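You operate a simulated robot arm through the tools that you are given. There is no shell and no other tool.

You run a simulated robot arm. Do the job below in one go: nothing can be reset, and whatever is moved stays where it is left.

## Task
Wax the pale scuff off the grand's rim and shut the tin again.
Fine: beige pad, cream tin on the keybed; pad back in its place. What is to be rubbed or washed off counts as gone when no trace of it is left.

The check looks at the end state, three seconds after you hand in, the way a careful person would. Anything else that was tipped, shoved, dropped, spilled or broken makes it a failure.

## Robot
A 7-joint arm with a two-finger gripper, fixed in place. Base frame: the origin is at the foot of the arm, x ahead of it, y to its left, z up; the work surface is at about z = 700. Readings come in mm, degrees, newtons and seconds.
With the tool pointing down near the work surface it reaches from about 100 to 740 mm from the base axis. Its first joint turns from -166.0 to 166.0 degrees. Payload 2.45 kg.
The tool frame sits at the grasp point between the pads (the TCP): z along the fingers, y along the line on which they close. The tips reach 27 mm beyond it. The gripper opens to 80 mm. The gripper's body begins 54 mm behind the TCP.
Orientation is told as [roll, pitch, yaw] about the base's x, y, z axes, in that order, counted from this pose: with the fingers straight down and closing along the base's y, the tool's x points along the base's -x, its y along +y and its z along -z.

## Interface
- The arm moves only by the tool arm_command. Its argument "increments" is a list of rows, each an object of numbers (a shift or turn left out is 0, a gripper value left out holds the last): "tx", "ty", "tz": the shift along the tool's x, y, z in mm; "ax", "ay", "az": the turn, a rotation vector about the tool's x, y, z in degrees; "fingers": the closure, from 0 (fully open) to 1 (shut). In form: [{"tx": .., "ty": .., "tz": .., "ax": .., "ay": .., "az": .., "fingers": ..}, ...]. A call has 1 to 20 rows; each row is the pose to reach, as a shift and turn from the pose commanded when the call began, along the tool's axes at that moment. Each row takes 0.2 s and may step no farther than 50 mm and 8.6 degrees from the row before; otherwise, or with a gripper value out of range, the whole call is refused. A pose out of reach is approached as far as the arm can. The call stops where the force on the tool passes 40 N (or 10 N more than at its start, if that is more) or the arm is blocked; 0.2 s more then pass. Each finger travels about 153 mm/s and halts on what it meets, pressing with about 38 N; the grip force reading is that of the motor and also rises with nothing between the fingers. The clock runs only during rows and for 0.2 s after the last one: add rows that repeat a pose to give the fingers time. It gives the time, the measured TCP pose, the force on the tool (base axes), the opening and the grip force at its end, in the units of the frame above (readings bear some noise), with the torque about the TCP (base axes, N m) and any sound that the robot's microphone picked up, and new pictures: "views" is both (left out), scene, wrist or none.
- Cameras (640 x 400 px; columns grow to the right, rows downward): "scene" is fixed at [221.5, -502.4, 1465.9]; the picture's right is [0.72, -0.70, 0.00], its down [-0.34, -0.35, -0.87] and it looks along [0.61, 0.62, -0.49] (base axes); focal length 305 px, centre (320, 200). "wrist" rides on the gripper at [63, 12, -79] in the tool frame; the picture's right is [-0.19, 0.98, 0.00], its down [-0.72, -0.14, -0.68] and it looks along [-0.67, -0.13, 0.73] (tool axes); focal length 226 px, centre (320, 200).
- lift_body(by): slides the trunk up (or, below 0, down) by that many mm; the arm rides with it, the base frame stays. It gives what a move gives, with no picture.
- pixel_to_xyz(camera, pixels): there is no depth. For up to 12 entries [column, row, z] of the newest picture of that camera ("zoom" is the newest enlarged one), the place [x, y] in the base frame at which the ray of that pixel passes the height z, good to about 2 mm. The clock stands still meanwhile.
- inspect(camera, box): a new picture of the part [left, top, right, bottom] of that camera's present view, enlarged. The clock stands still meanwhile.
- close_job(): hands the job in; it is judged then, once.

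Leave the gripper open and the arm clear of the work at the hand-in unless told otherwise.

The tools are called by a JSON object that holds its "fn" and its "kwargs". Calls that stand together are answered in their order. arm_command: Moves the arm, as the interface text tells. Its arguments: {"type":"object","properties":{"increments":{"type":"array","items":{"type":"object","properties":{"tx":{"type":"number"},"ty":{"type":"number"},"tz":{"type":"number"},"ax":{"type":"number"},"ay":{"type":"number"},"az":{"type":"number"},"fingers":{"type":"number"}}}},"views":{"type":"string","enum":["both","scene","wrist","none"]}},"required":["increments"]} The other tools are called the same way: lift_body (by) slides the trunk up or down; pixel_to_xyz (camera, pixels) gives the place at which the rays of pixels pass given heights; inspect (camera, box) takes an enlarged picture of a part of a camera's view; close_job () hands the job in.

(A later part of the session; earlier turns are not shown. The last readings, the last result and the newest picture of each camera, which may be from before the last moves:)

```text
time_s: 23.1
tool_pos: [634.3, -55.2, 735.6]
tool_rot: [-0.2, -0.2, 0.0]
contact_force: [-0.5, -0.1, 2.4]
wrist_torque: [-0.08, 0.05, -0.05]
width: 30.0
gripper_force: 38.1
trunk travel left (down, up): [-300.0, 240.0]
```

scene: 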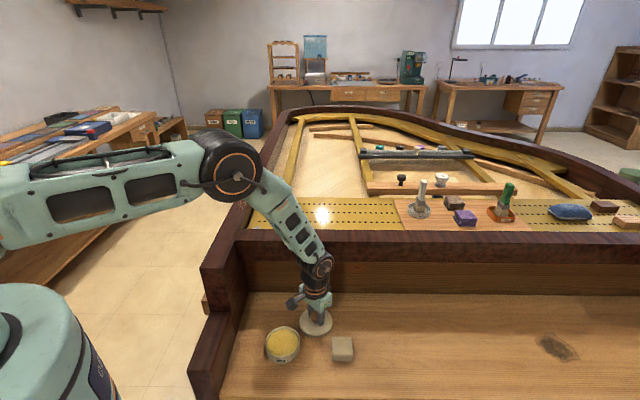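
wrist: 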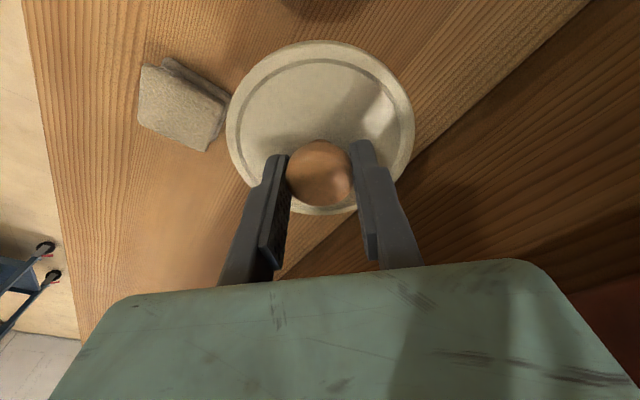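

Force rose to about +2.4 N, a first touch. One more millimetre to confirm.

{"fn": "arm_command", "kwargs": {"increments": [{"tz": 0.5}, {"tz": 1}, {"tz": 1}], "views": "both"}}

{"fn": "inspect", "kwargs": {"camera": "scene", "box": [250, 280, 370, 380]}}

```text
time_s: 23.9
tool_pos: [633.8, -55.6, 734.7]
tool_rot: [-0.1, -0.3, 0.1]
contact_force: [-0.6, 1.6, 8.2]
wrist_torque: [-0.27, 0.17, -0.05]
width: 29.8
gripper_force: 38.2
trunk travel left (down, up): [-300.0, 240.0]
```

scene: 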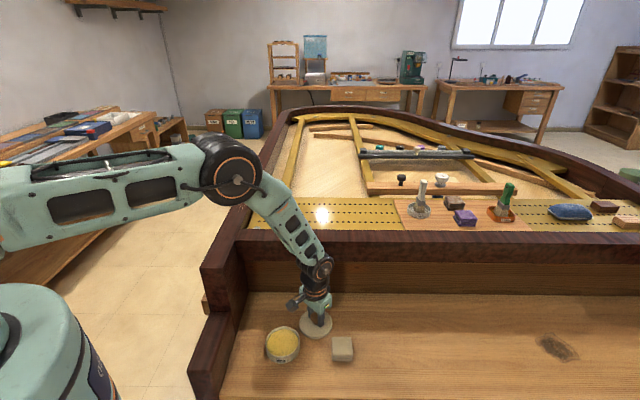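
wrist: 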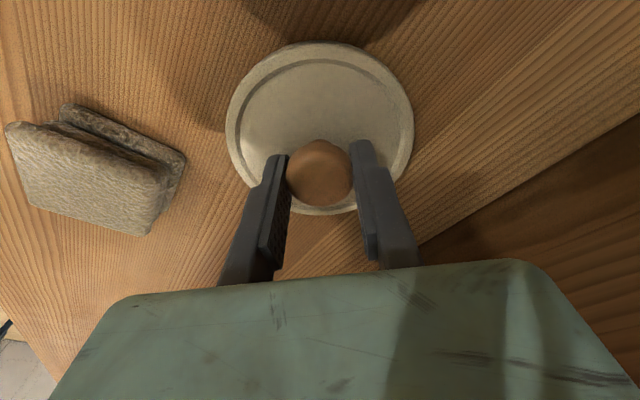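

```text
4.00 times, centred on (310, 330) of scene
```

zoom: 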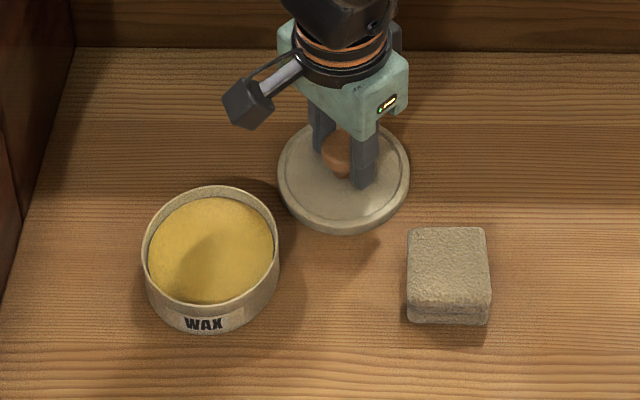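

The lid is resting on the keybed (8 N). I'll open enough to free the knob and rise straight up.

{"fn": "arm_command", "kwargs": {"increments": [{"fingers": 0.55}, {"fingers": 0.45}, {"fingers": 0.45}, {"tz": -10, "fingers": 0.45}, {"tz": -30, "fingers": 0.45}, {"tz": -60, "fingers": 0.4}, {"tz": -100, "fingers": 0.2}, {"tz": -100, "fingers": 0}], "views": "both"}}

{"fn": "inspect", "kwargs": {"camera": "scene", "box": [250, 280, 370, 380]}}

{"fn": "inspect", "kwargs": {"camera": "wrist", "box": [100, 0, 420, 200]}}

```text
time_s: 25.6
tool_pos: [634.0, -56.2, 835.4]
tool_rot: [-0.2, -0.3, 0.0]
contact_force: [0.1, 0.3, -0.4]
wrist_torque: [0.04, 0.01, 0.03]
width: 79.8
gripper_force: 0.1
trunk travel left (down, up): [-300.0, 240.0]
```

scene: 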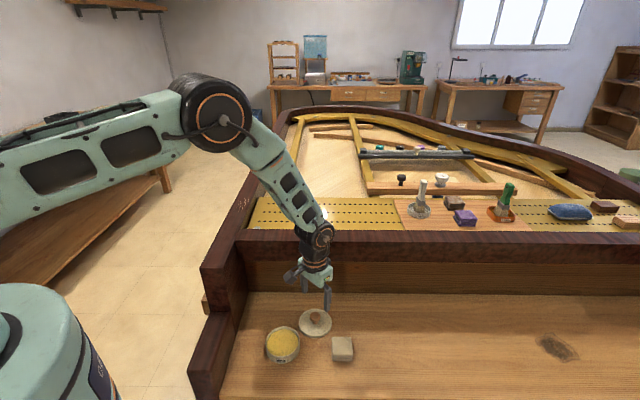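
wrist: 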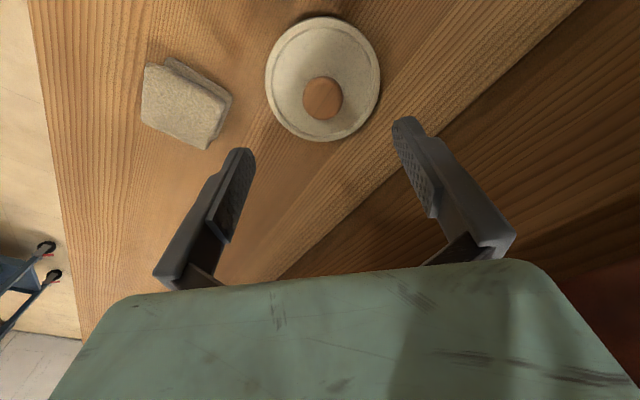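

```text
4.00 times, centred on (310, 330) of scene
```

zoom: 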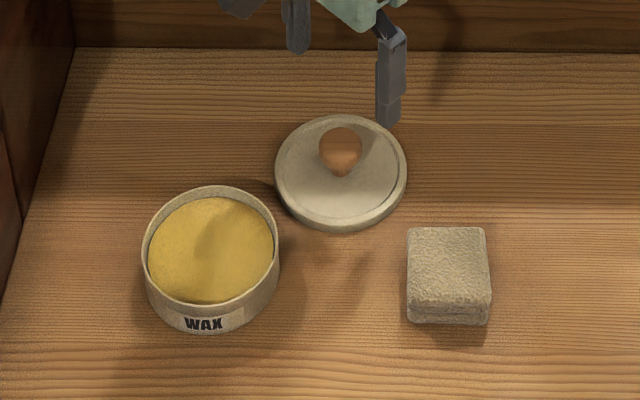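

```text
2.00 times, centred on (260, 100) of wrist
```

zoom: 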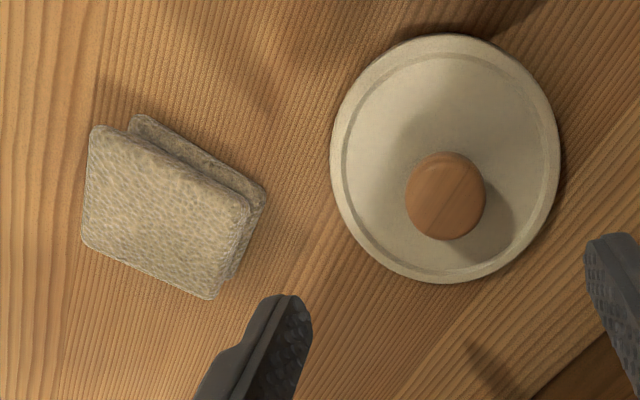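

The lid sits flat and stable at its parking spot. Now I'll fix the pad's exact pose from both pictures (top corners).

{"fn": "pixel_to_xyz", "kwargs": {"camera": "wrist", "pixels": [[147.5, 63.5, 720], [226, 102.5, 720], [206, 149, 720], [141.5, 121.5, 720], [147.5, 63.5, 730], [226, 102.5, 730], [206, 149, 730], [141.5, 121.5, 730]]}}

{"fn": "pixel_to_xyz", "kwargs": {"camera": "scene", "pixels": [[331.75, 337, 720], [351, 337, 720], [352.5, 355.5, 720], [332, 355.5, 720], [331.75, 337, 730], [351, 337, 730], [352.5, 355.5, 730], [332, 355.5, 730]]}}

```text
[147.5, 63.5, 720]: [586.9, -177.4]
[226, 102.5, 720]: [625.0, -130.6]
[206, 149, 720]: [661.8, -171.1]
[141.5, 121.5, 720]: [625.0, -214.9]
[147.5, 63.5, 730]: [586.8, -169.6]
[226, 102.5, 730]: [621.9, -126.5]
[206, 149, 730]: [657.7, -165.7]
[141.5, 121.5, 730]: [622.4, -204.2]
```

```text
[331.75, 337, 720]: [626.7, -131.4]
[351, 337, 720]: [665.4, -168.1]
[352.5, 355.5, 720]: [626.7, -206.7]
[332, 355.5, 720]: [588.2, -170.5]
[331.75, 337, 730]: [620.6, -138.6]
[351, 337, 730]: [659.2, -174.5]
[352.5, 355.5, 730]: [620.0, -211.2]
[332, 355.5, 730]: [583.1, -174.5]
```

Pad centre ≈(624,-171), top z≈723, ~52×54 mm, sides along the piano axes (±45°). I'll move over it at z≈835 and turn the gripper yaw by +45.5° so the fingers close on its left/right sides.

{"fn": "arm_command", "kwargs": {"increments": [{"tx": 1.5, "ty": -17, "az": -6.5}, {"tx": 3, "ty": -34, "az": -13}, {"tx": 4.5, "ty": -51, "az": -19.5}, {"tx": 6, "ty": -68, "az": -26}, {"tx": 7.5, "ty": -85, "az": -32.5}, {"tx": 9, "ty": -102, "az": -39}, {"tx": 9.7, "ty": -115, "az": -45.5}, {"tx": 9.7, "ty": -115, "az": -45.5}]}}

{"fn": "inspect", "kwargs": {"camera": "wrist", "box": [200, 20, 440, 180]}}

{"fn": "inspect", "kwargs": {"camera": "scene", "box": [270, 280, 390, 380]}}

```text
time_s: 27.4
tool_pos: [624.6, -171.2, 835.2]
tool_rot: [-0.2, -0.2, 45.6]
contact_force: [0.2, -0.6, -0.4]
wrist_torque: [-0.01, -0.02, -0.02]
width: 79.8
gripper_force: 0.0
trunk travel left (down, up): [-300.0, 240.0]
```

scene: 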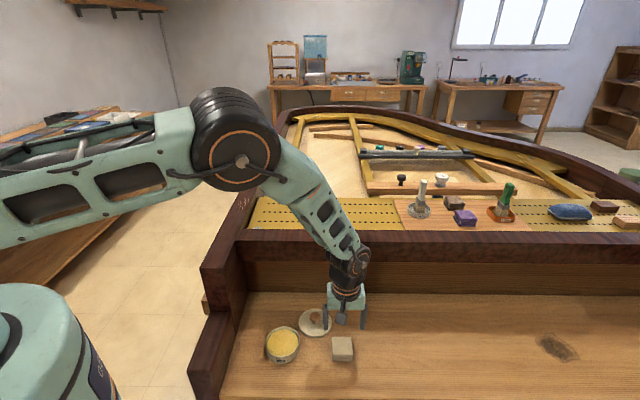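
wrist: 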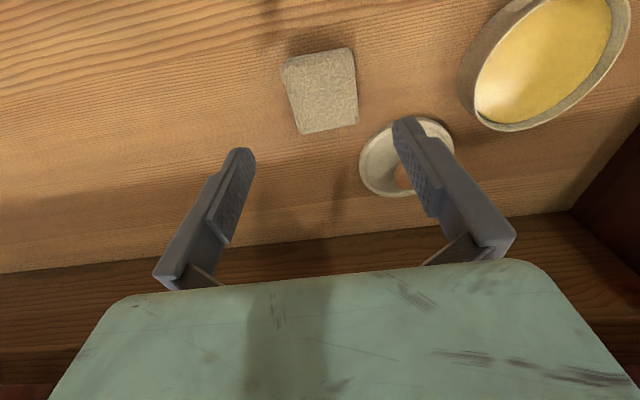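

```text
2.50 times, centred on (320, 100) of wrist
```

zoom: 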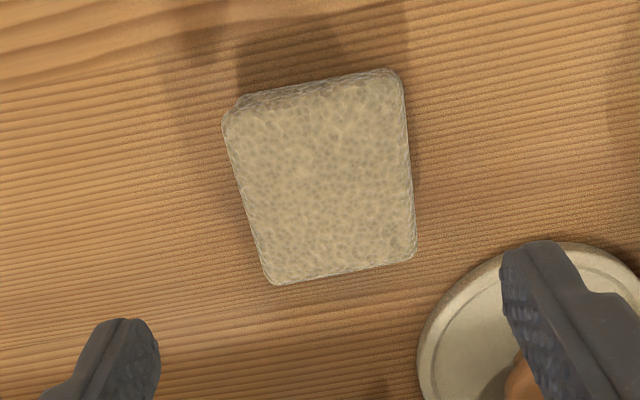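

```text
4.00 times, centred on (330, 330) of scene
```

zoom: 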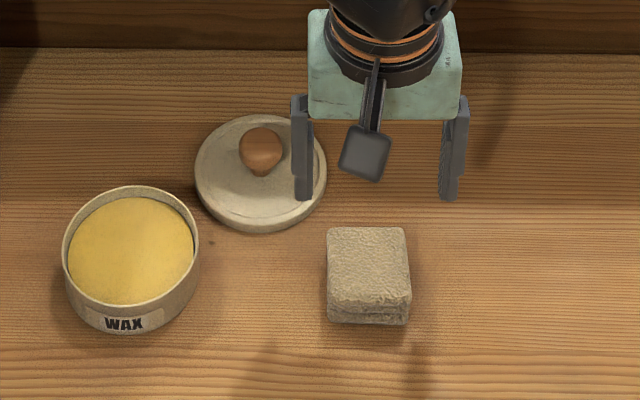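

I'll check the pad's corners relative to the gripper from this viewpoint.

{"fn": "pixel_to_xyz", "kwargs": {"camera": "wrist", "pixels": [[282, 64.8, 722], [351.2, 48.8, 722], [358, 122, 722], [301.2, 133.2, 722], [545, 65, 725], [405, 160, 708]]}}

{"fn": "pixel_to_xyz", "kwargs": {"camera": "scene", "pixels": [[331.75, 337, 722], [351, 337, 722], [352.5, 355.5, 722], [332, 355.5, 722], [282.5, 341.5, 728], [265.5, 341.5, 728], [299.5, 341.5, 728], [282.5, 326.5, 728], [282.5, 356, 728]]}}

```text
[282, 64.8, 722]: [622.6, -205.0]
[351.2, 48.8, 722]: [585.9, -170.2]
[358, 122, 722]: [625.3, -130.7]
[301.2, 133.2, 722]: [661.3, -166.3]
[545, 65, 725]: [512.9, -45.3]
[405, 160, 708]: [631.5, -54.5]
```

```text
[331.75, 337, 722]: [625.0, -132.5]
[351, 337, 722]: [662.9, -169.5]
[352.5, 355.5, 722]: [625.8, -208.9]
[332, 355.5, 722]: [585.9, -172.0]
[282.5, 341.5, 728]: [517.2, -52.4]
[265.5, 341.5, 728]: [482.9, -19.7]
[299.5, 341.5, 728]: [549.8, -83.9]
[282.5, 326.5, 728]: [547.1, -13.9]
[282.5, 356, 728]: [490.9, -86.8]
```

Both cameras agree: pad centre (624.3,-169.5), 50.6×55.6 mm, aligned with the gripper. I'll descend to TCP z=734 with open fingers.

{"fn": "arm_command", "kwargs": {"increments": [{"tx": -1, "ty": 1.4, "tz": 30, "fingers": 0}, {"tx": -1, "ty": 1.4, "tz": 60, "fingers": 0}, {"tx": -1, "ty": 1.4, "tz": 80, "fingers": 0}, {"tx": -1, "ty": 1.4, "tz": 92, "fingers": 0}, {"tx": -1, "ty": 1.4, "tz": 98, "fingers": 0}, {"tx": -1, "ty": 1.4, "tz": 101, "fingers": 0}, {"tx": -1, "ty": 1.4, "tz": 101, "fingers": 0}]}}

{"fn": "inspect", "kwargs": {"camera": "scene", "box": [270, 280, 390, 380]}}

{"fn": "inspect", "kwargs": {"camera": "wrist", "box": [200, 40, 440, 240]}}

```text
time_s: 28.9
tool_pos: [624.6, -167.6, 737.3]
tool_rot: [-0.1, -0.1, 45.5]
contact_force: [-11.0, 2.4, 26.4]
wrist_torque: [0.8, 1.32, 0.12]
width: 76.0
gripper_force: 0.1
trunk travel left (down, up): [-300.0, 240.0]
stopped in row 7: the force on the tool passed its limit at 42 N (the readings are from after the stop); the commanded pose is now the measured one
```

scene: 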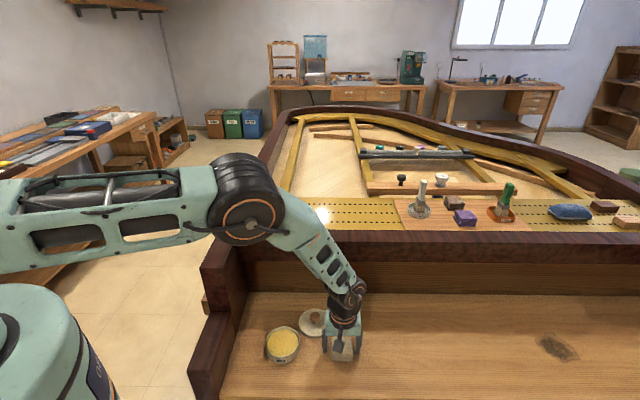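
wrist: 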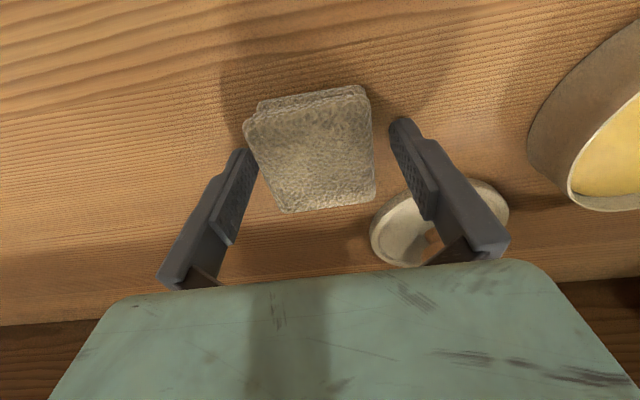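

```text
4.00 times, centred on (330, 330) of scene
```

zoom: 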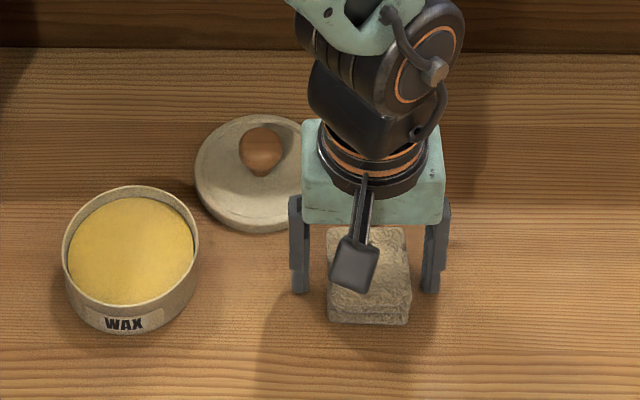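

```text
2.00 times, centred on (320, 140) of wrist
```

zoom: 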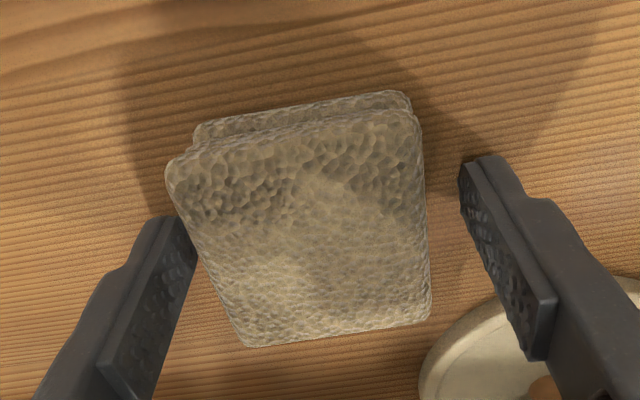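

The left fingertip touched the keybed at TCP z=737. Comparing this with the lid contacts, the tips swing lower when the gripper is wide open (~37 mm beyond the TCP) than when part-closed (~27 mm). The pad is undisturbed. I'll raise 4 mm, narrow to about 62 mm, centre, and then lower to 734.

{"fn": "arm_command", "kwargs": {"increments": [{"tz": -4, "fingers": 0}, {"tz": -4, "fingers": 0.22}, {"tx": 1.5, "ty": -1.1, "tz": -4, "fingers": 0.22}, {"tx": 1.5, "ty": -1.1, "tz": -1, "fingers": 0.22}, {"tx": 1.5, "ty": -1.1, "tz": 1, "fingers": 0.22}, {"tx": 1.5, "ty": -1.1, "tz": 3, "fingers": 0.22}, {"tx": 1.5, "ty": -1.1, "tz": 3, "fingers": 0.22}]}}

{"fn": "inspect", "kwargs": {"camera": "wrist", "box": [200, 40, 440, 240]}}

```text
time_s: 30.5
tool_pos: [624.8, -169.3, 733.5]
tool_rot: [-0.1, -0.2, 45.5]
contact_force: [-4.6, 3.7, 14.2]
wrist_torque: [0.36, 0.62, 0.0]
width: 60.9
gripper_force: 0.1
trunk travel left (down, up): [-300.0, 240.0]
```

scene: 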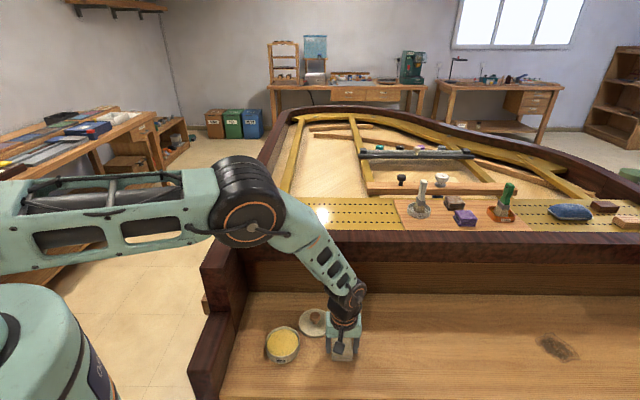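
wrist: 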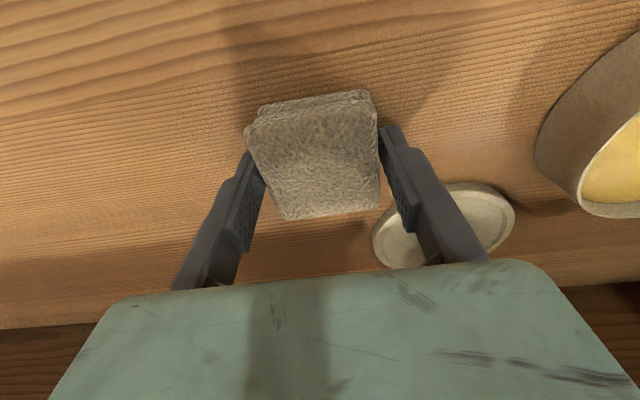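

```text
2.00 times, centred on (320, 140) of wrist
```

zoom: 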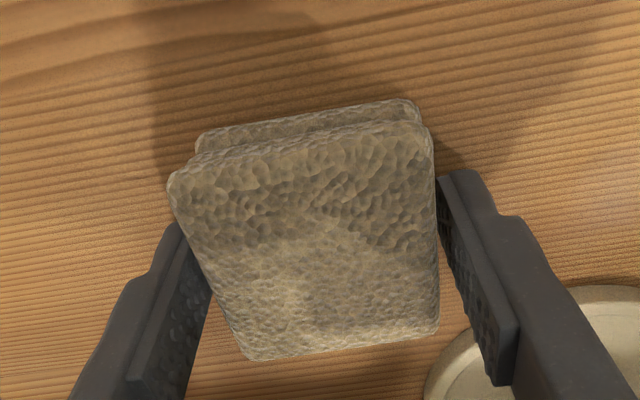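

The left fingertip is lightly touching the keybed (14 N) and the pad sits evenly between the fingers. I'll raise 2.5 mm and close on the pad.

{"fn": "arm_command", "kwargs": {"increments": [{"tz": -2.5, "fingers": 0.22}, {"tz": -2.5, "fingers": 0.3}, {"tz": -2.5, "fingers": 0.36}, {"tz": -2.5, "fingers": 0.5}, {"tz": -2.5, "fingers": 1}, {"tz": -2.5, "fingers": 1}]}}

{"fn": "inspect", "kwargs": {"camera": "wrist", "box": [200, 40, 440, 240]}}

{"fn": "inspect", "kwargs": {"camera": "scene", "box": [270, 280, 390, 380]}}

```text
time_s: 31.9
tool_pos: [624.0, -169.7, 733.6]
tool_rot: [-0.1, 0.0, 45.5]
contact_force: [0.4, 0.3, -0.3]
wrist_torque: [-0.02, 0.03, 0.04]
width: 52.9
gripper_force: 38.2
trunk travel left (down, up): [-300.0, 240.0]
```

scene: 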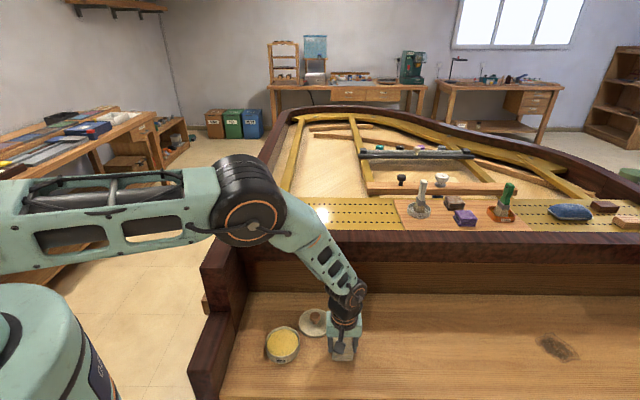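
wrist: 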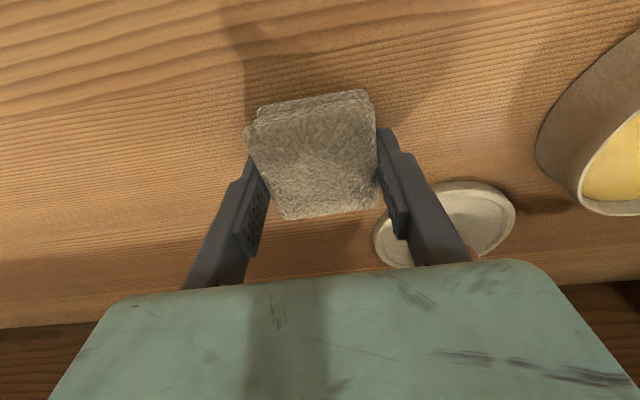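

```text
2.00 times, centred on (320, 140) of wrist
```

zoom: 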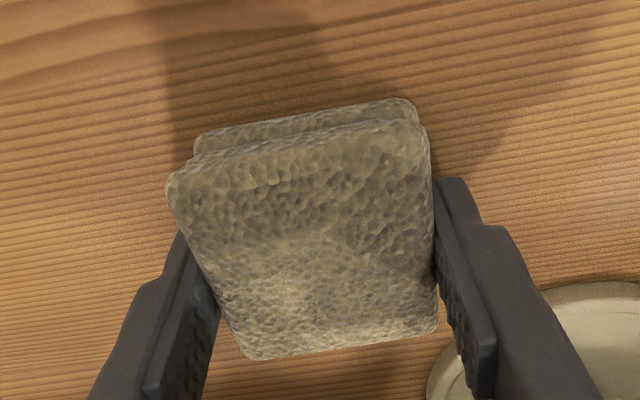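

```text
4.00 times, centred on (330, 330) of scene
```

zoom: 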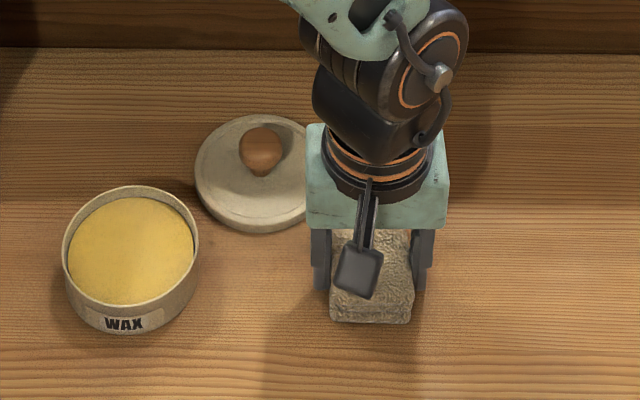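

The pad is gripped (52.9 mm, 38 N), and I'll note its home as TCP (624.0,-169.7,733.6), yaw 45.5. I'll lift it slowly 60 mm.

{"fn": "arm_command", "kwargs": {"increments": [{"tz": -3}, {"tz": -8}, {"tz": -15}, {"tz": -30}, {"tz": -45}, {"tz": -60}, {"tz": -60}]}}

{"fn": "inspect", "kwargs": {"camera": "scene", "box": [250, 260, 390, 380]}}

```text
time_s: 33.5
tool_pos: [625.9, -168.8, 794.3]
tool_rot: [-0.1, -0.1, 45.5]
contact_force: [1.3, 0.1, -1.1]
wrist_torque: [-0.02, 0.0, 0.02]
width: 52.6
gripper_force: 38.4
trunk travel left (down, up): [-300.0, 240.0]
```

scene: 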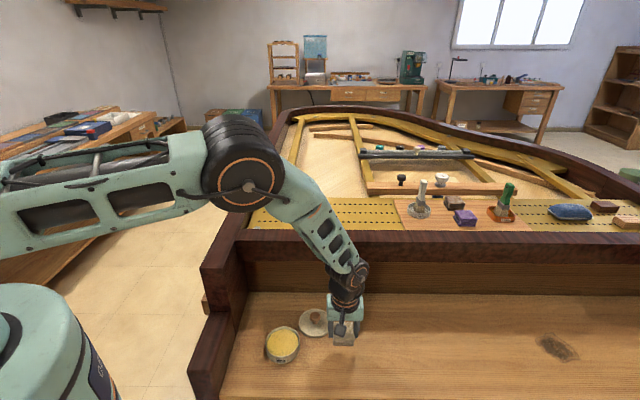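
wrist: 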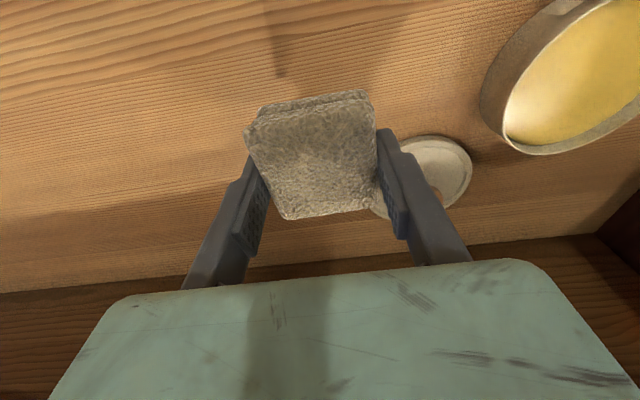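

```text
3.33 times, centred on (320, 320) of scene
```

zoom: 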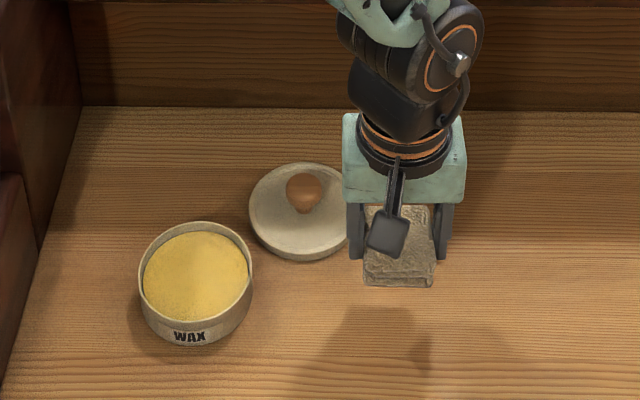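

The pad is securely held. Moving over the tin to about (515,-48.5) at z≈820.

{"fn": "arm_command", "kwargs": {"increments": [{"tz": -25.7}, {"tx": -2, "ty": 40, "tz": -25.7}, {"tx": -4, "ty": 80, "tz": -25.7}, {"tx": -6, "ty": 122, "tz": -25.7}, {"tx": -8.1, "ty": 163.4, "tz": -25.7}, {"tx": -8.1, "ty": 163.4, "tz": -25.7}]}}

{"fn": "inspect", "kwargs": {"camera": "wrist", "box": [200, 0, 440, 200]}}

{"fn": "inspect", "kwargs": {"camera": "scene", "box": [230, 270, 350, 370]}}

```text
time_s: 34.9
tool_pos: [512.4, -49.2, 823.2]
tool_rot: [-0.1, -0.1, 45.5]
contact_force: [-0.6, 0.7, 1.0]
wrist_torque: [0.02, 0.0, -0.03]
width: 52.8
gripper_force: 38.1
trunk travel left (down, up): [-300.0, 240.0]
```

scene: 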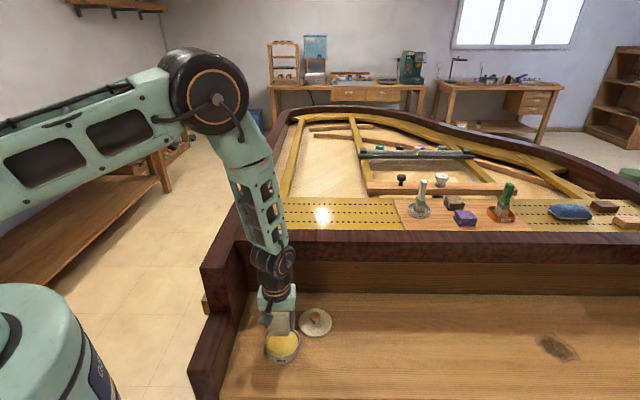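
wrist: 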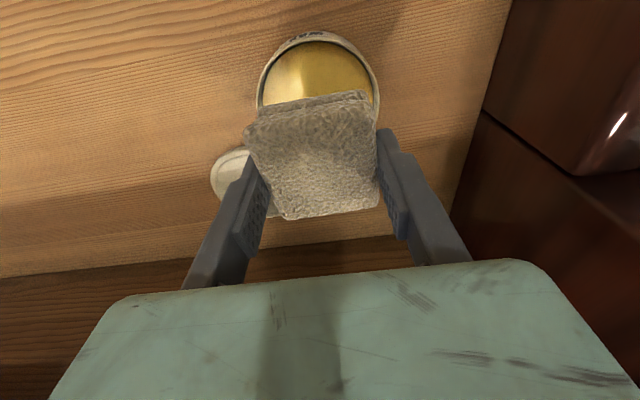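

```text
2.00 times, centred on (320, 100) of wrist
```

zoom: 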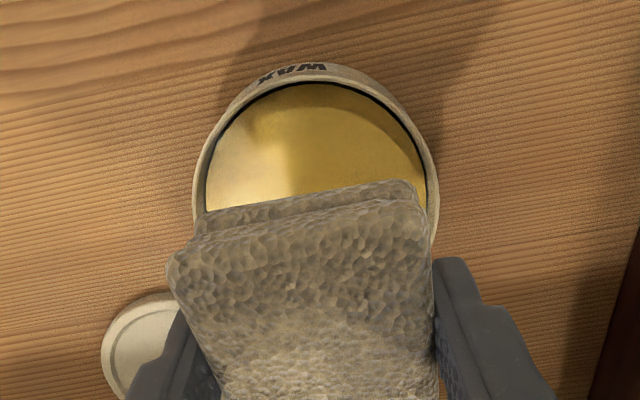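

```text
4.00 times, centred on (290, 320) of scene
```

zoom: 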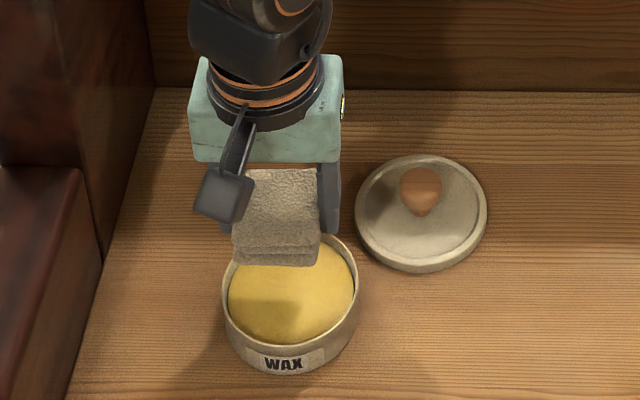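

I'll locate the tin's rim from this wrist view to centre the pad.

{"fn": "pixel_to_xyz", "kwargs": {"camera": "wrist", "pixels": [[256.5, 100, 728], [379, 100, 728], [316, 32, 728], [276, 54, 728], [362, 54, 728], [262, 75, 728], [374, 75, 728], [264, 105, 728], [373, 105, 728], [316, 41.5, 728], [280, 58, 728], [356, 60, 728]]}}

{"fn": "pixel_to_xyz", "kwargs": {"camera": "scene", "pixels": [[265.5, 342, 728], [299.5, 342, 728], [282.5, 356, 728], [271, 353, 728], [294, 353, 728], [267.3, 342, 728], [298.7, 342, 728]]}}

```text
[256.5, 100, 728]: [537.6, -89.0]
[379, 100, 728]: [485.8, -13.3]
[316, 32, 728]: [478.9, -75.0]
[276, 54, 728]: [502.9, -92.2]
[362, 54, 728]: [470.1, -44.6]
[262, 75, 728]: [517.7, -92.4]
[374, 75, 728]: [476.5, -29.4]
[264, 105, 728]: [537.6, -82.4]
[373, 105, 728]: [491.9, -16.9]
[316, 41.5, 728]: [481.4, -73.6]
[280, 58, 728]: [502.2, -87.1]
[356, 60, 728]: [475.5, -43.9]
```

```text
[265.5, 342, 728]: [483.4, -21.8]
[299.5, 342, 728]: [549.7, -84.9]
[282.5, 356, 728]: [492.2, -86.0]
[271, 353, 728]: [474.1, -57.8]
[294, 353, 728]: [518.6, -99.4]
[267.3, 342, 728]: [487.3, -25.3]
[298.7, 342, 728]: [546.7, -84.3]
```

Tin outer radius ≈45, inner ≈40, centre ≈(515,-49); the pad's half-diagonal is ~36–37, so I need good centring. Readings are noisy, so I'll take a few still readings to average.

{"fn": "arm_command", "kwargs": {"increments": [{"tz": 0}], "views": "none"}}

{"fn": "arm_command", "kwargs": {"increments": [{"tz": 0}], "views": "none"}}

{"fn": "arm_command", "kwargs": {"increments": [{"tz": 0}], "views": "none"}}

{"fn": "arm_command", "kwargs": {"increments": [{"tz": 0}], "views": "none"}}

```text
time_s: 35.3
tool_pos: [513.3, -49.0, 821.2]
tool_rot: [-0.1, -0.1, 45.5]
contact_force: [-0.5, -0.8, 0.1]
wrist_torque: [0.0, 0.04, 0.01]
width: 53.0
gripper_force: 37.8
trunk travel left (down, up): [-300.0, 240.0]
```

```text
time_s: 35.7
tool_pos: [512.4, -48.5, 821.4]
tool_rot: [0.0, -0.1, 45.5]
contact_force: [-0.6, 0.4, -0.3]
wrist_torque: [0.04, -0.02, 0.01]
width: 52.6
gripper_force: 38.1
trunk travel left (down, up): [-300.0, 240.0]
```

```text
time_s: 36.1
tool_pos: [513.3, -48.9, 822.2]
tool_rot: [-0.1, -0.1, 45.5]
contact_force: [0.0, 0.0, 0.2]
wrist_torque: [-0.02, 0.0, -0.01]
width: 52.8
gripper_force: 38.1
trunk travel left (down, up): [-300.0, 240.0]
```

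```text
time_s: 36.5
tool_pos: [512.5, -49.3, 821.5]
tool_rot: [0.0, -0.1, 45.5]
contact_force: [1.2, -0.7, -0.4]
wrist_torque: [0.01, 0.01, 0.02]
width: 52.5
gripper_force: 37.9
trunk travel left (down, up): [-300.0, 240.0]
```

Averaged position is (512.8,-49.0,821.7). I'll shift 2.4 mm in +x and lower to z≈770, just above the rim, to check centring.

{"fn": "arm_command", "kwargs": {"increments": [{"tx": -1.7, "ty": -1.7, "tz": 15}, {"tx": -1.7, "ty": -1.7, "tz": 35}, {"tx": -1.7, "ty": -1.7, "tz": 46}, {"tx": -1.7, "ty": -1.7, "tz": 51}, {"tx": -1.7, "ty": -1.7, "tz": 51}]}}

{"fn": "inspect", "kwargs": {"camera": "wrist", "box": [200, 0, 440, 200]}}

{"fn": "inspect", "kwargs": {"camera": "scene", "box": [230, 290, 330, 370]}}

```text
time_s: 37.7
tool_pos: [516.0, -49.9, 768.7]
tool_rot: [-0.1, 0.0, 45.5]
contact_force: [-0.8, 0.3, 0.5]
wrist_torque: [-0.01, 0.02, 0.03]
width: 52.6
gripper_force: 38.3
trunk travel left (down, up): [-300.0, 240.0]
```

scene: 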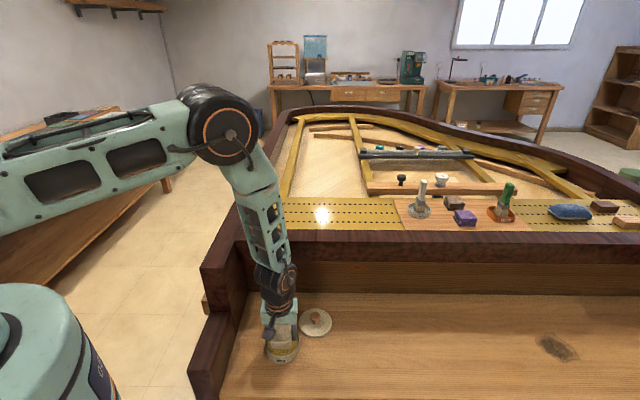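
wrist: 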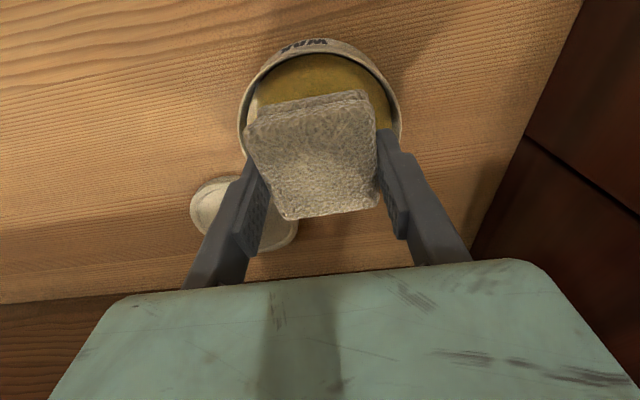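

```text
2.00 times, centred on (320, 100) of wrist
```

zoom: 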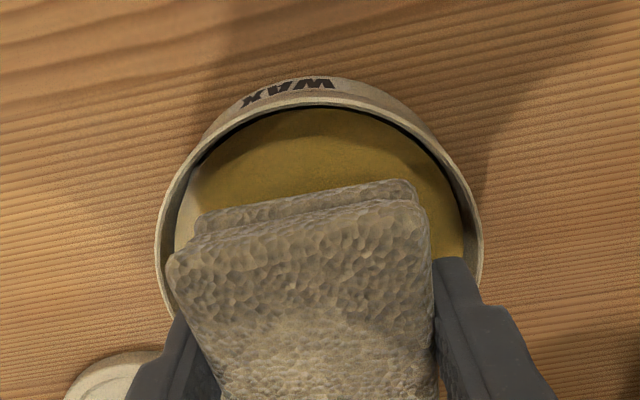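

```text
5.00 times, centred on (280, 330) of scene
```

zoom: 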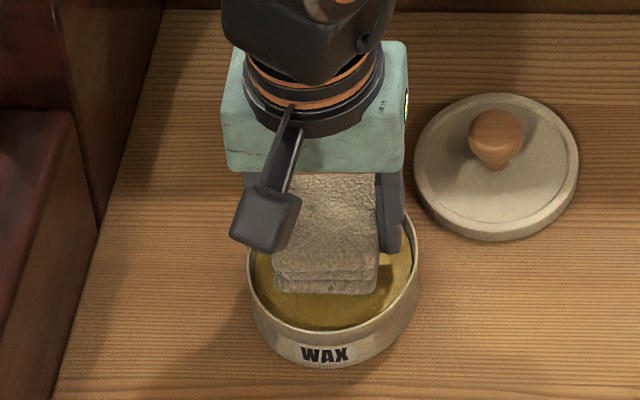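

I'll compare rim and pad positions in this view.

{"fn": "pixel_to_xyz", "kwargs": {"camera": "wrist", "pixels": [[237.5, 120, 728], [401.5, 120, 728], [317.5, 52, 728], [262, 70, 728], [375, 70, 728], [244, 100, 728], [394, 100, 728], [257, 113, 742], [368, 93, 742], [244, 130, 756], [372, 104, 756]]}}

```text
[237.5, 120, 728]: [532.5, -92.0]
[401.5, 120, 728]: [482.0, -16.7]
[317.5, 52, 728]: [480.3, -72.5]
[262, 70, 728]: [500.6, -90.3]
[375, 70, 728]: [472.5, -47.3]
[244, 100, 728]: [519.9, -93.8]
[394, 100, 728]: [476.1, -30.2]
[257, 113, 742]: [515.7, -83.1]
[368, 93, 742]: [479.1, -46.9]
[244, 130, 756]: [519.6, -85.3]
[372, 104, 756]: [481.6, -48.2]
```

I'll cross-check with the scene camera: pad's lower front edge at scene y≈348.6, tin's rim around it.

{"fn": "pixel_to_xyz", "kwargs": {"camera": "scene", "pixels": [[270.8, 348.4, 733], [291.4, 348.8, 733], [265.6, 342, 728], [299.6, 342, 728], [281.6, 356.8, 728], [272, 354, 728], [291.6, 354.2, 728], [270.4, 346, 744], [292, 346, 744]]}}

```text
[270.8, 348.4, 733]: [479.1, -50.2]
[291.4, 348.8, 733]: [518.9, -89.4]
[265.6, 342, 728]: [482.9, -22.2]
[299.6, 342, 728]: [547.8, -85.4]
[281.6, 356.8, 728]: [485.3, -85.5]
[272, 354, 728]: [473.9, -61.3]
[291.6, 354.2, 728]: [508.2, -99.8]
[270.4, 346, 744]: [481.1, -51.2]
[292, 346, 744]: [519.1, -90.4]
```

Both cameras agree the pad is centred left/right but about 2–3 mm too far toward the fallboard. I'll shift 2 mm and lower in small steps toward the wax.

{"fn": "arm_command", "kwargs": {"increments": [{"tx": 2, "tz": 0}, {"tx": 2, "tz": 2}, {"tx": 2, "tz": 4}, {"tx": 2, "tz": 6}, {"tx": 2, "tz": 8}, {"tx": 2, "tz": 8}], "views": "none"}}

```text
time_s: 39.1
tool_pos: [513.9, -50.4, 760.3]
tool_rot: [-0.1, -0.1, 45.5]
contact_force: [0.5, -0.7, -1.2]
wrist_torque: [0.0, -0.01, -0.01]
width: 52.8
gripper_force: 38.1
trunk travel left (down, up): [-300.0, 240.0]
```

No contact yet at z=760. Continuing 1 mm at a time.

{"fn": "arm_command", "kwargs": {"increments": [{"tz": 1}, {"tz": 2}, {"tz": 3}, {"tz": 4}, {"tz": 4}], "views": "both"}}

{"fn": "inspect", "kwargs": {"camera": "scene", "box": [230, 290, 330, 370]}}

```text
time_s: 40.3
tool_pos: [515.0, -50.9, 757.5]
tool_rot: [-0.1, -0.1, 45.5]
contact_force: [-1.2, -0.4, 0.3]
wrist_torque: [0.05, -0.01, 0.04]
width: 52.8
gripper_force: 37.2
trunk travel left (down, up): [-300.0, 240.0]
```

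scene: 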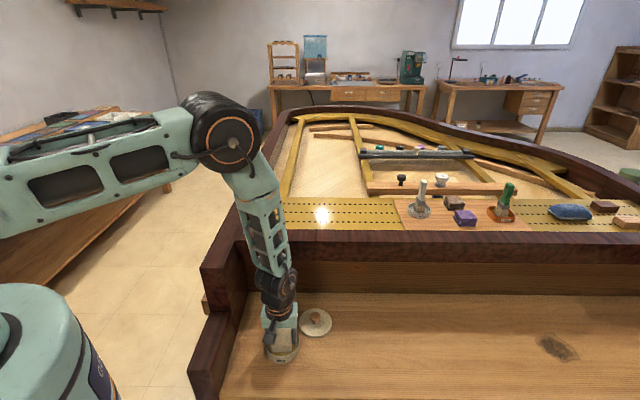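
wrist: 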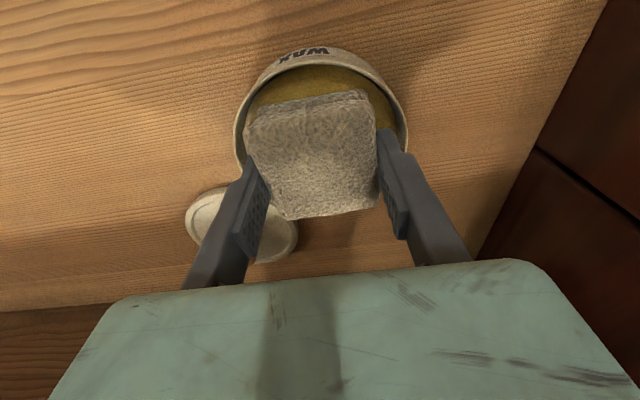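

```text
5.00 times, centred on (280, 330) of scene
```

zoom: 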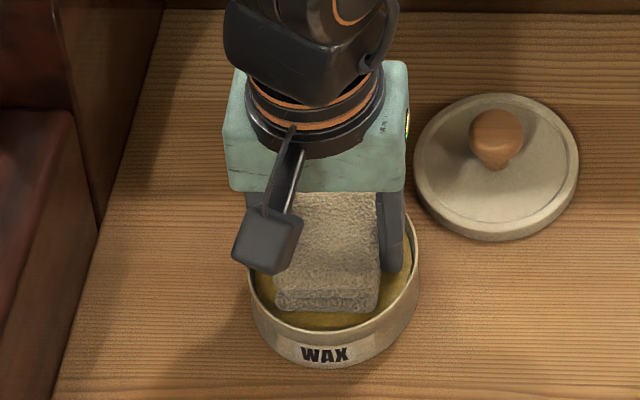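

The pad fits inside the tin with clearance all round. Continuing down in 1 mm steps.

{"fn": "arm_command", "kwargs": {"increments": [{"tz": 1}, {"tz": 2}, {"tz": 3}, {"tz": 4}, {"tz": 4}], "views": "none"}}

```text
time_s: 41.2
tool_pos: [514.5, -50.8, 756.8]
tool_rot: [-0.4, -0.1, 45.6]
contact_force: [-8.1, 1.6, 24.0]
wrist_torque: [0.2, 0.52, -0.02]
width: 52.8
gripper_force: 37.9
trunk travel left (down, up): [-300.0, 240.0]
stopped in row 4: the force on the tool passed its limit at 43 N (the readings are from after the stop); the commanded pose is now the measured one
```

Contact at z≈756.8 with ~24 N, centred within the pad, so it's on the wax. I'll ease slightly and make small dabbing wiggles to load the pad, then lift.

{"fn": "arm_command", "kwargs": {"increments": [{"tz": -0.5}, {"tx": 1.5, "tz": -0.5}, {"tx": -1.5, "tz": -0.5}, {"tx": 1.5, "tz": -0.5}, {"tx": -1.5, "tz": -0.5}, {"tx": 0, "tz": -0.5}, {"tx": 0, "tz": -0.5}], "views": "none"}}

{"fn": "arm_command", "kwargs": {"increments": [{"tz": -3}, {"tz": -8}, {"tz": -20}, {"tz": -45}, {"tz": -75}, {"tz": -105}, {"tz": -105}], "views": "both"}}

{"fn": "inspect", "kwargs": {"camera": "scene", "box": [230, 270, 350, 370]}}

{"fn": "inspect", "kwargs": {"camera": "wrist", "box": [200, 0, 440, 200]}}

```text
time_s: 42.8
tool_pos: [516.2, -51.0, 756.6]
tool_rot: [-0.3, -0.3, 45.5]
contact_force: [-3.9, 0.0, 27.6]
wrist_torque: [0.15, 0.36, -0.01]
width: 52.5
gripper_force: 38.0
trunk travel left (down, up): [-300.0, 240.0]
```

```text
time_s: 44.4
tool_pos: [515.3, -50.5, 859.1]
tool_rot: [-0.3, -0.2, 45.6]
contact_force: [-0.4, 0.4, -0.7]
wrist_torque: [0.0, 0.01, 0.0]
width: 52.7
gripper_force: 37.8
trunk travel left (down, up): [-300.0, 240.0]
```

scene: 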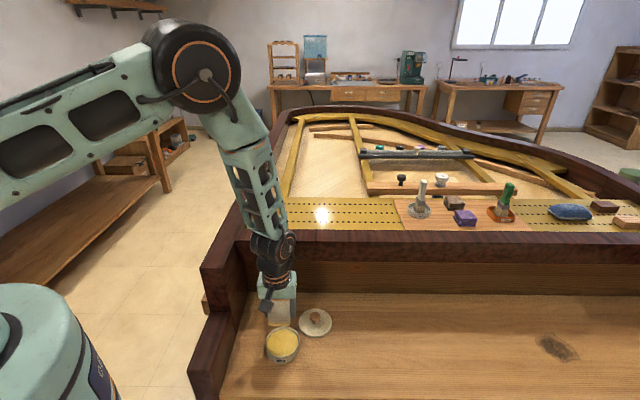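
wrist: 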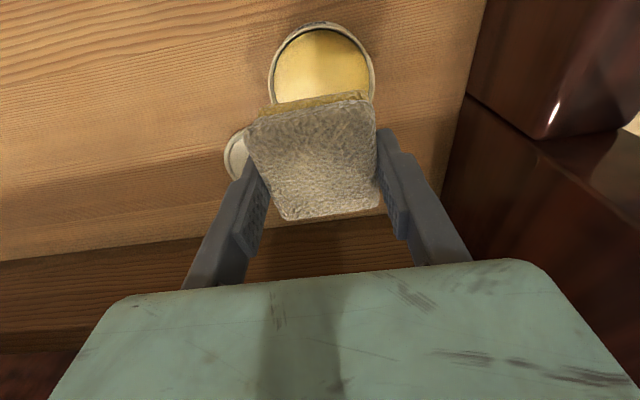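

```text
4.00 times, centred on (290, 320) of scene
```

zoom: 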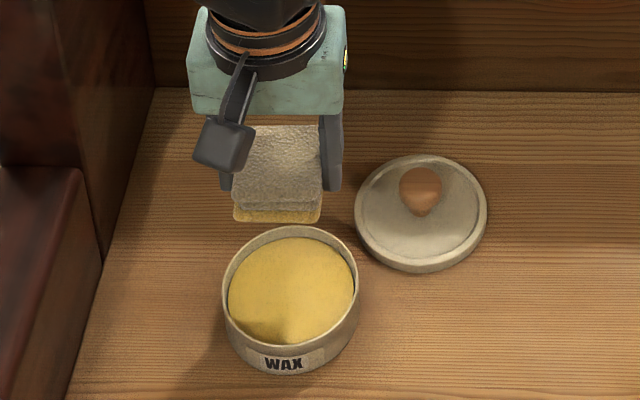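

```text
2.00 times, centred on (320, 100) of wrist
```

zoom: 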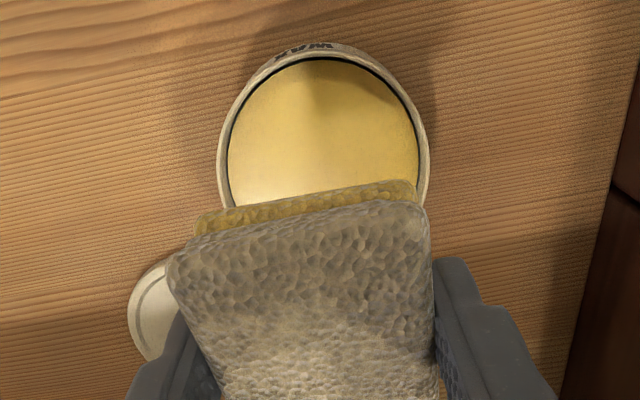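

The pad's underside is now yellow with wax. I'll rise to z≈1030 and move toward the rim, stopping short of the scuff (about (560,237)) to look at it.

{"fn": "arm_command", "kwargs": {"increments": [{"tz": -45}, {"tz": -90}, {"tz": -135}, {"tz": -175}, {"tx": -34, "ty": 24, "tz": -175}, {"tx": -68, "ty": 48, "tz": -175}, {"tx": -102, "ty": 72, "tz": -175}, {"tx": -136, "ty": 97, "tz": -175}, {"tx": -170, "ty": 121, "tz": -175}, {"tx": -204, "ty": 146, "tz": -175}, {"tx": -236, "ty": 170, "tz": -175}, {"tx": -236, "ty": 170, "tz": -175}], "views": "both"}}

{"fn": "inspect", "kwargs": {"camera": "wrist", "box": [200, 0, 440, 200]}}

```text
time_s: 47.0
tool_pos: [559.4, 236.3, 1035.4]
tool_rot: [-0.2, -0.3, 45.5]
contact_force: [-0.2, 0.8, -0.4]
wrist_torque: [-0.02, -0.01, -0.01]
width: 53.1
gripper_force: 37.7
trunk travel left (down, up): [-300.0, 240.0]
```

scene: 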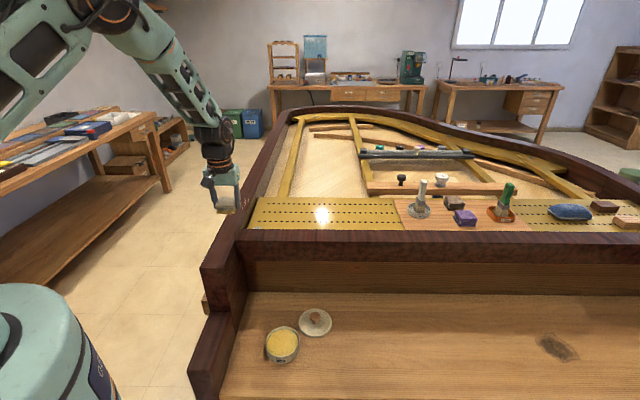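
wrist: 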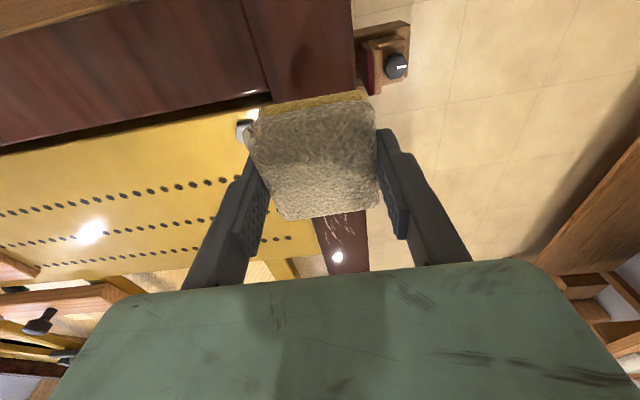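

```text
2.00 times, centred on (320, 100) of wrist
```

zoom: 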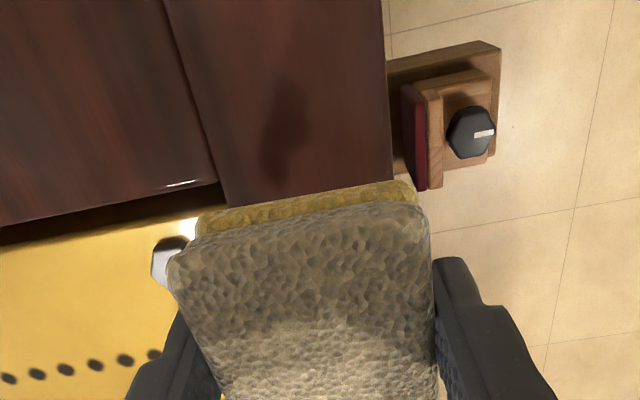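

The scuff is visible beyond the pad at wrist (338,227). I'll enlarge it.

{"fn": "inspect", "kwargs": {"camera": "wrist", "box": [280, 190, 400, 275]}}

{"fn": "inspect", "kwargs": {"camera": "scene", "box": [190, 160, 290, 250]}}

```text
4.71 times, centred on (340, 232) of wrist
```

zoom: 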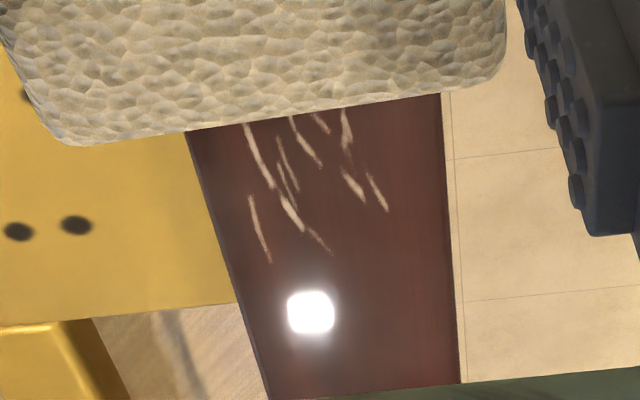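

```text
4.44 times, centred on (240, 205) of scene
```

zoom: 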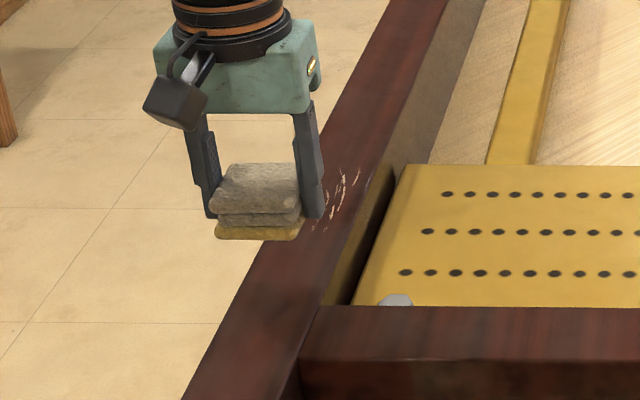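

I'll compute the scuff's far marks and the rim edges at z≈941.

{"fn": "pixel_to_xyz", "kwargs": {"camera": "wrist", "pixels": [[329, 245, 941], [342.5, 243, 941], [354, 234, 941], [326, 230.5, 941], [325, 217, 941], [345.5, 214, 941], [318, 240, 941], [368, 240, 941], [312.5, 218, 941], [366.5, 212, 941]]}}

{"fn": "pixel_to_xyz", "kwargs": {"camera": "scene", "pixels": [[249, 198, 941], [243, 202, 941], [240, 210.5, 941], [237, 211.5, 941], [246, 197, 941], [238.5, 205, 941]]}}

```text
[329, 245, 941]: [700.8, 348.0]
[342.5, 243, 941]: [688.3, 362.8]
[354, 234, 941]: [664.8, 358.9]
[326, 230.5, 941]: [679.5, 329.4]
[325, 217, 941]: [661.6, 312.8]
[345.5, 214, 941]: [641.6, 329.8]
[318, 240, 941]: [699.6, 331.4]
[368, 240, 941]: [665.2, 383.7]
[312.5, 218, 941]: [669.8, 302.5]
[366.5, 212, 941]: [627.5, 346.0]
```

```text
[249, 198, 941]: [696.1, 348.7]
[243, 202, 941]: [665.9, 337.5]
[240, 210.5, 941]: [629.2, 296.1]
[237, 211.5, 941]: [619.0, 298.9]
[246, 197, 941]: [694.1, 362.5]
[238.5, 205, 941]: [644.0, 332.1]
```

The scuff spans s 219–260 (rim 210–271 wide) and t 640–740 along the rim. I'll go to hover over its middle, about (653,327.5), at z≈1030.

{"fn": "arm_command", "kwargs": {"increments": [{"tx": -33, "ty": -1}, {"tx": -66, "ty": -1.5}, {"tx": -99, "ty": -2}, {"tx": -130.7, "ty": -2.9}, {"tx": -130.7, "ty": -2.9}], "views": "both"}}

{"fn": "arm_command", "kwargs": {"increments": [{"tz": 0}], "views": "none"}}

```text
time_s: 48.2
tool_pos: [652.8, 327.2, 1035.0]
tool_rot: [-0.1, -0.2, 45.5]
contact_force: [0.5, -0.3, 0.7]
wrist_torque: [0.02, -0.03, 0.03]
width: 52.9
gripper_force: 38.5
trunk travel left (down, up): [-300.0, 240.0]
```

scene: 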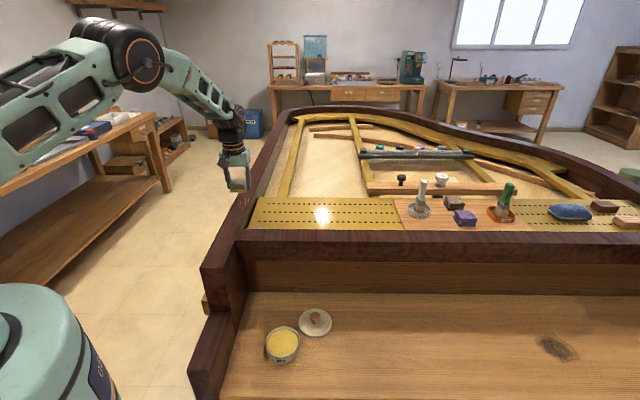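
wrist: 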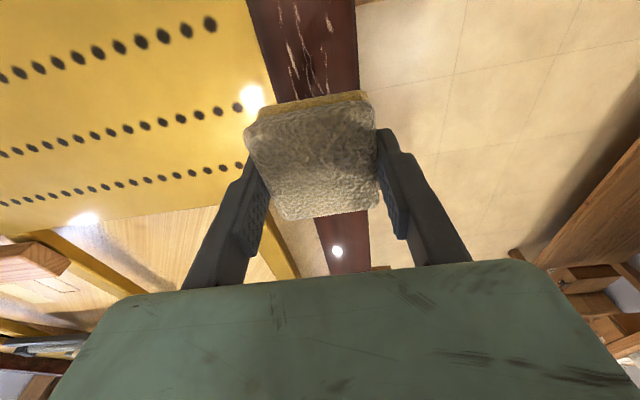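

```text
time_s: 48.6
tool_pos: [653.1, 328.7, 1034.8]
tool_rot: [-0.2, -0.1, 45.5]
contact_force: [0.5, -0.3, -0.8]
wrist_torque: [0.01, 0.0, -0.02]
width: 52.7
gripper_force: 38.2
trunk travel left (down, up): [-300.0, 240.0]
```

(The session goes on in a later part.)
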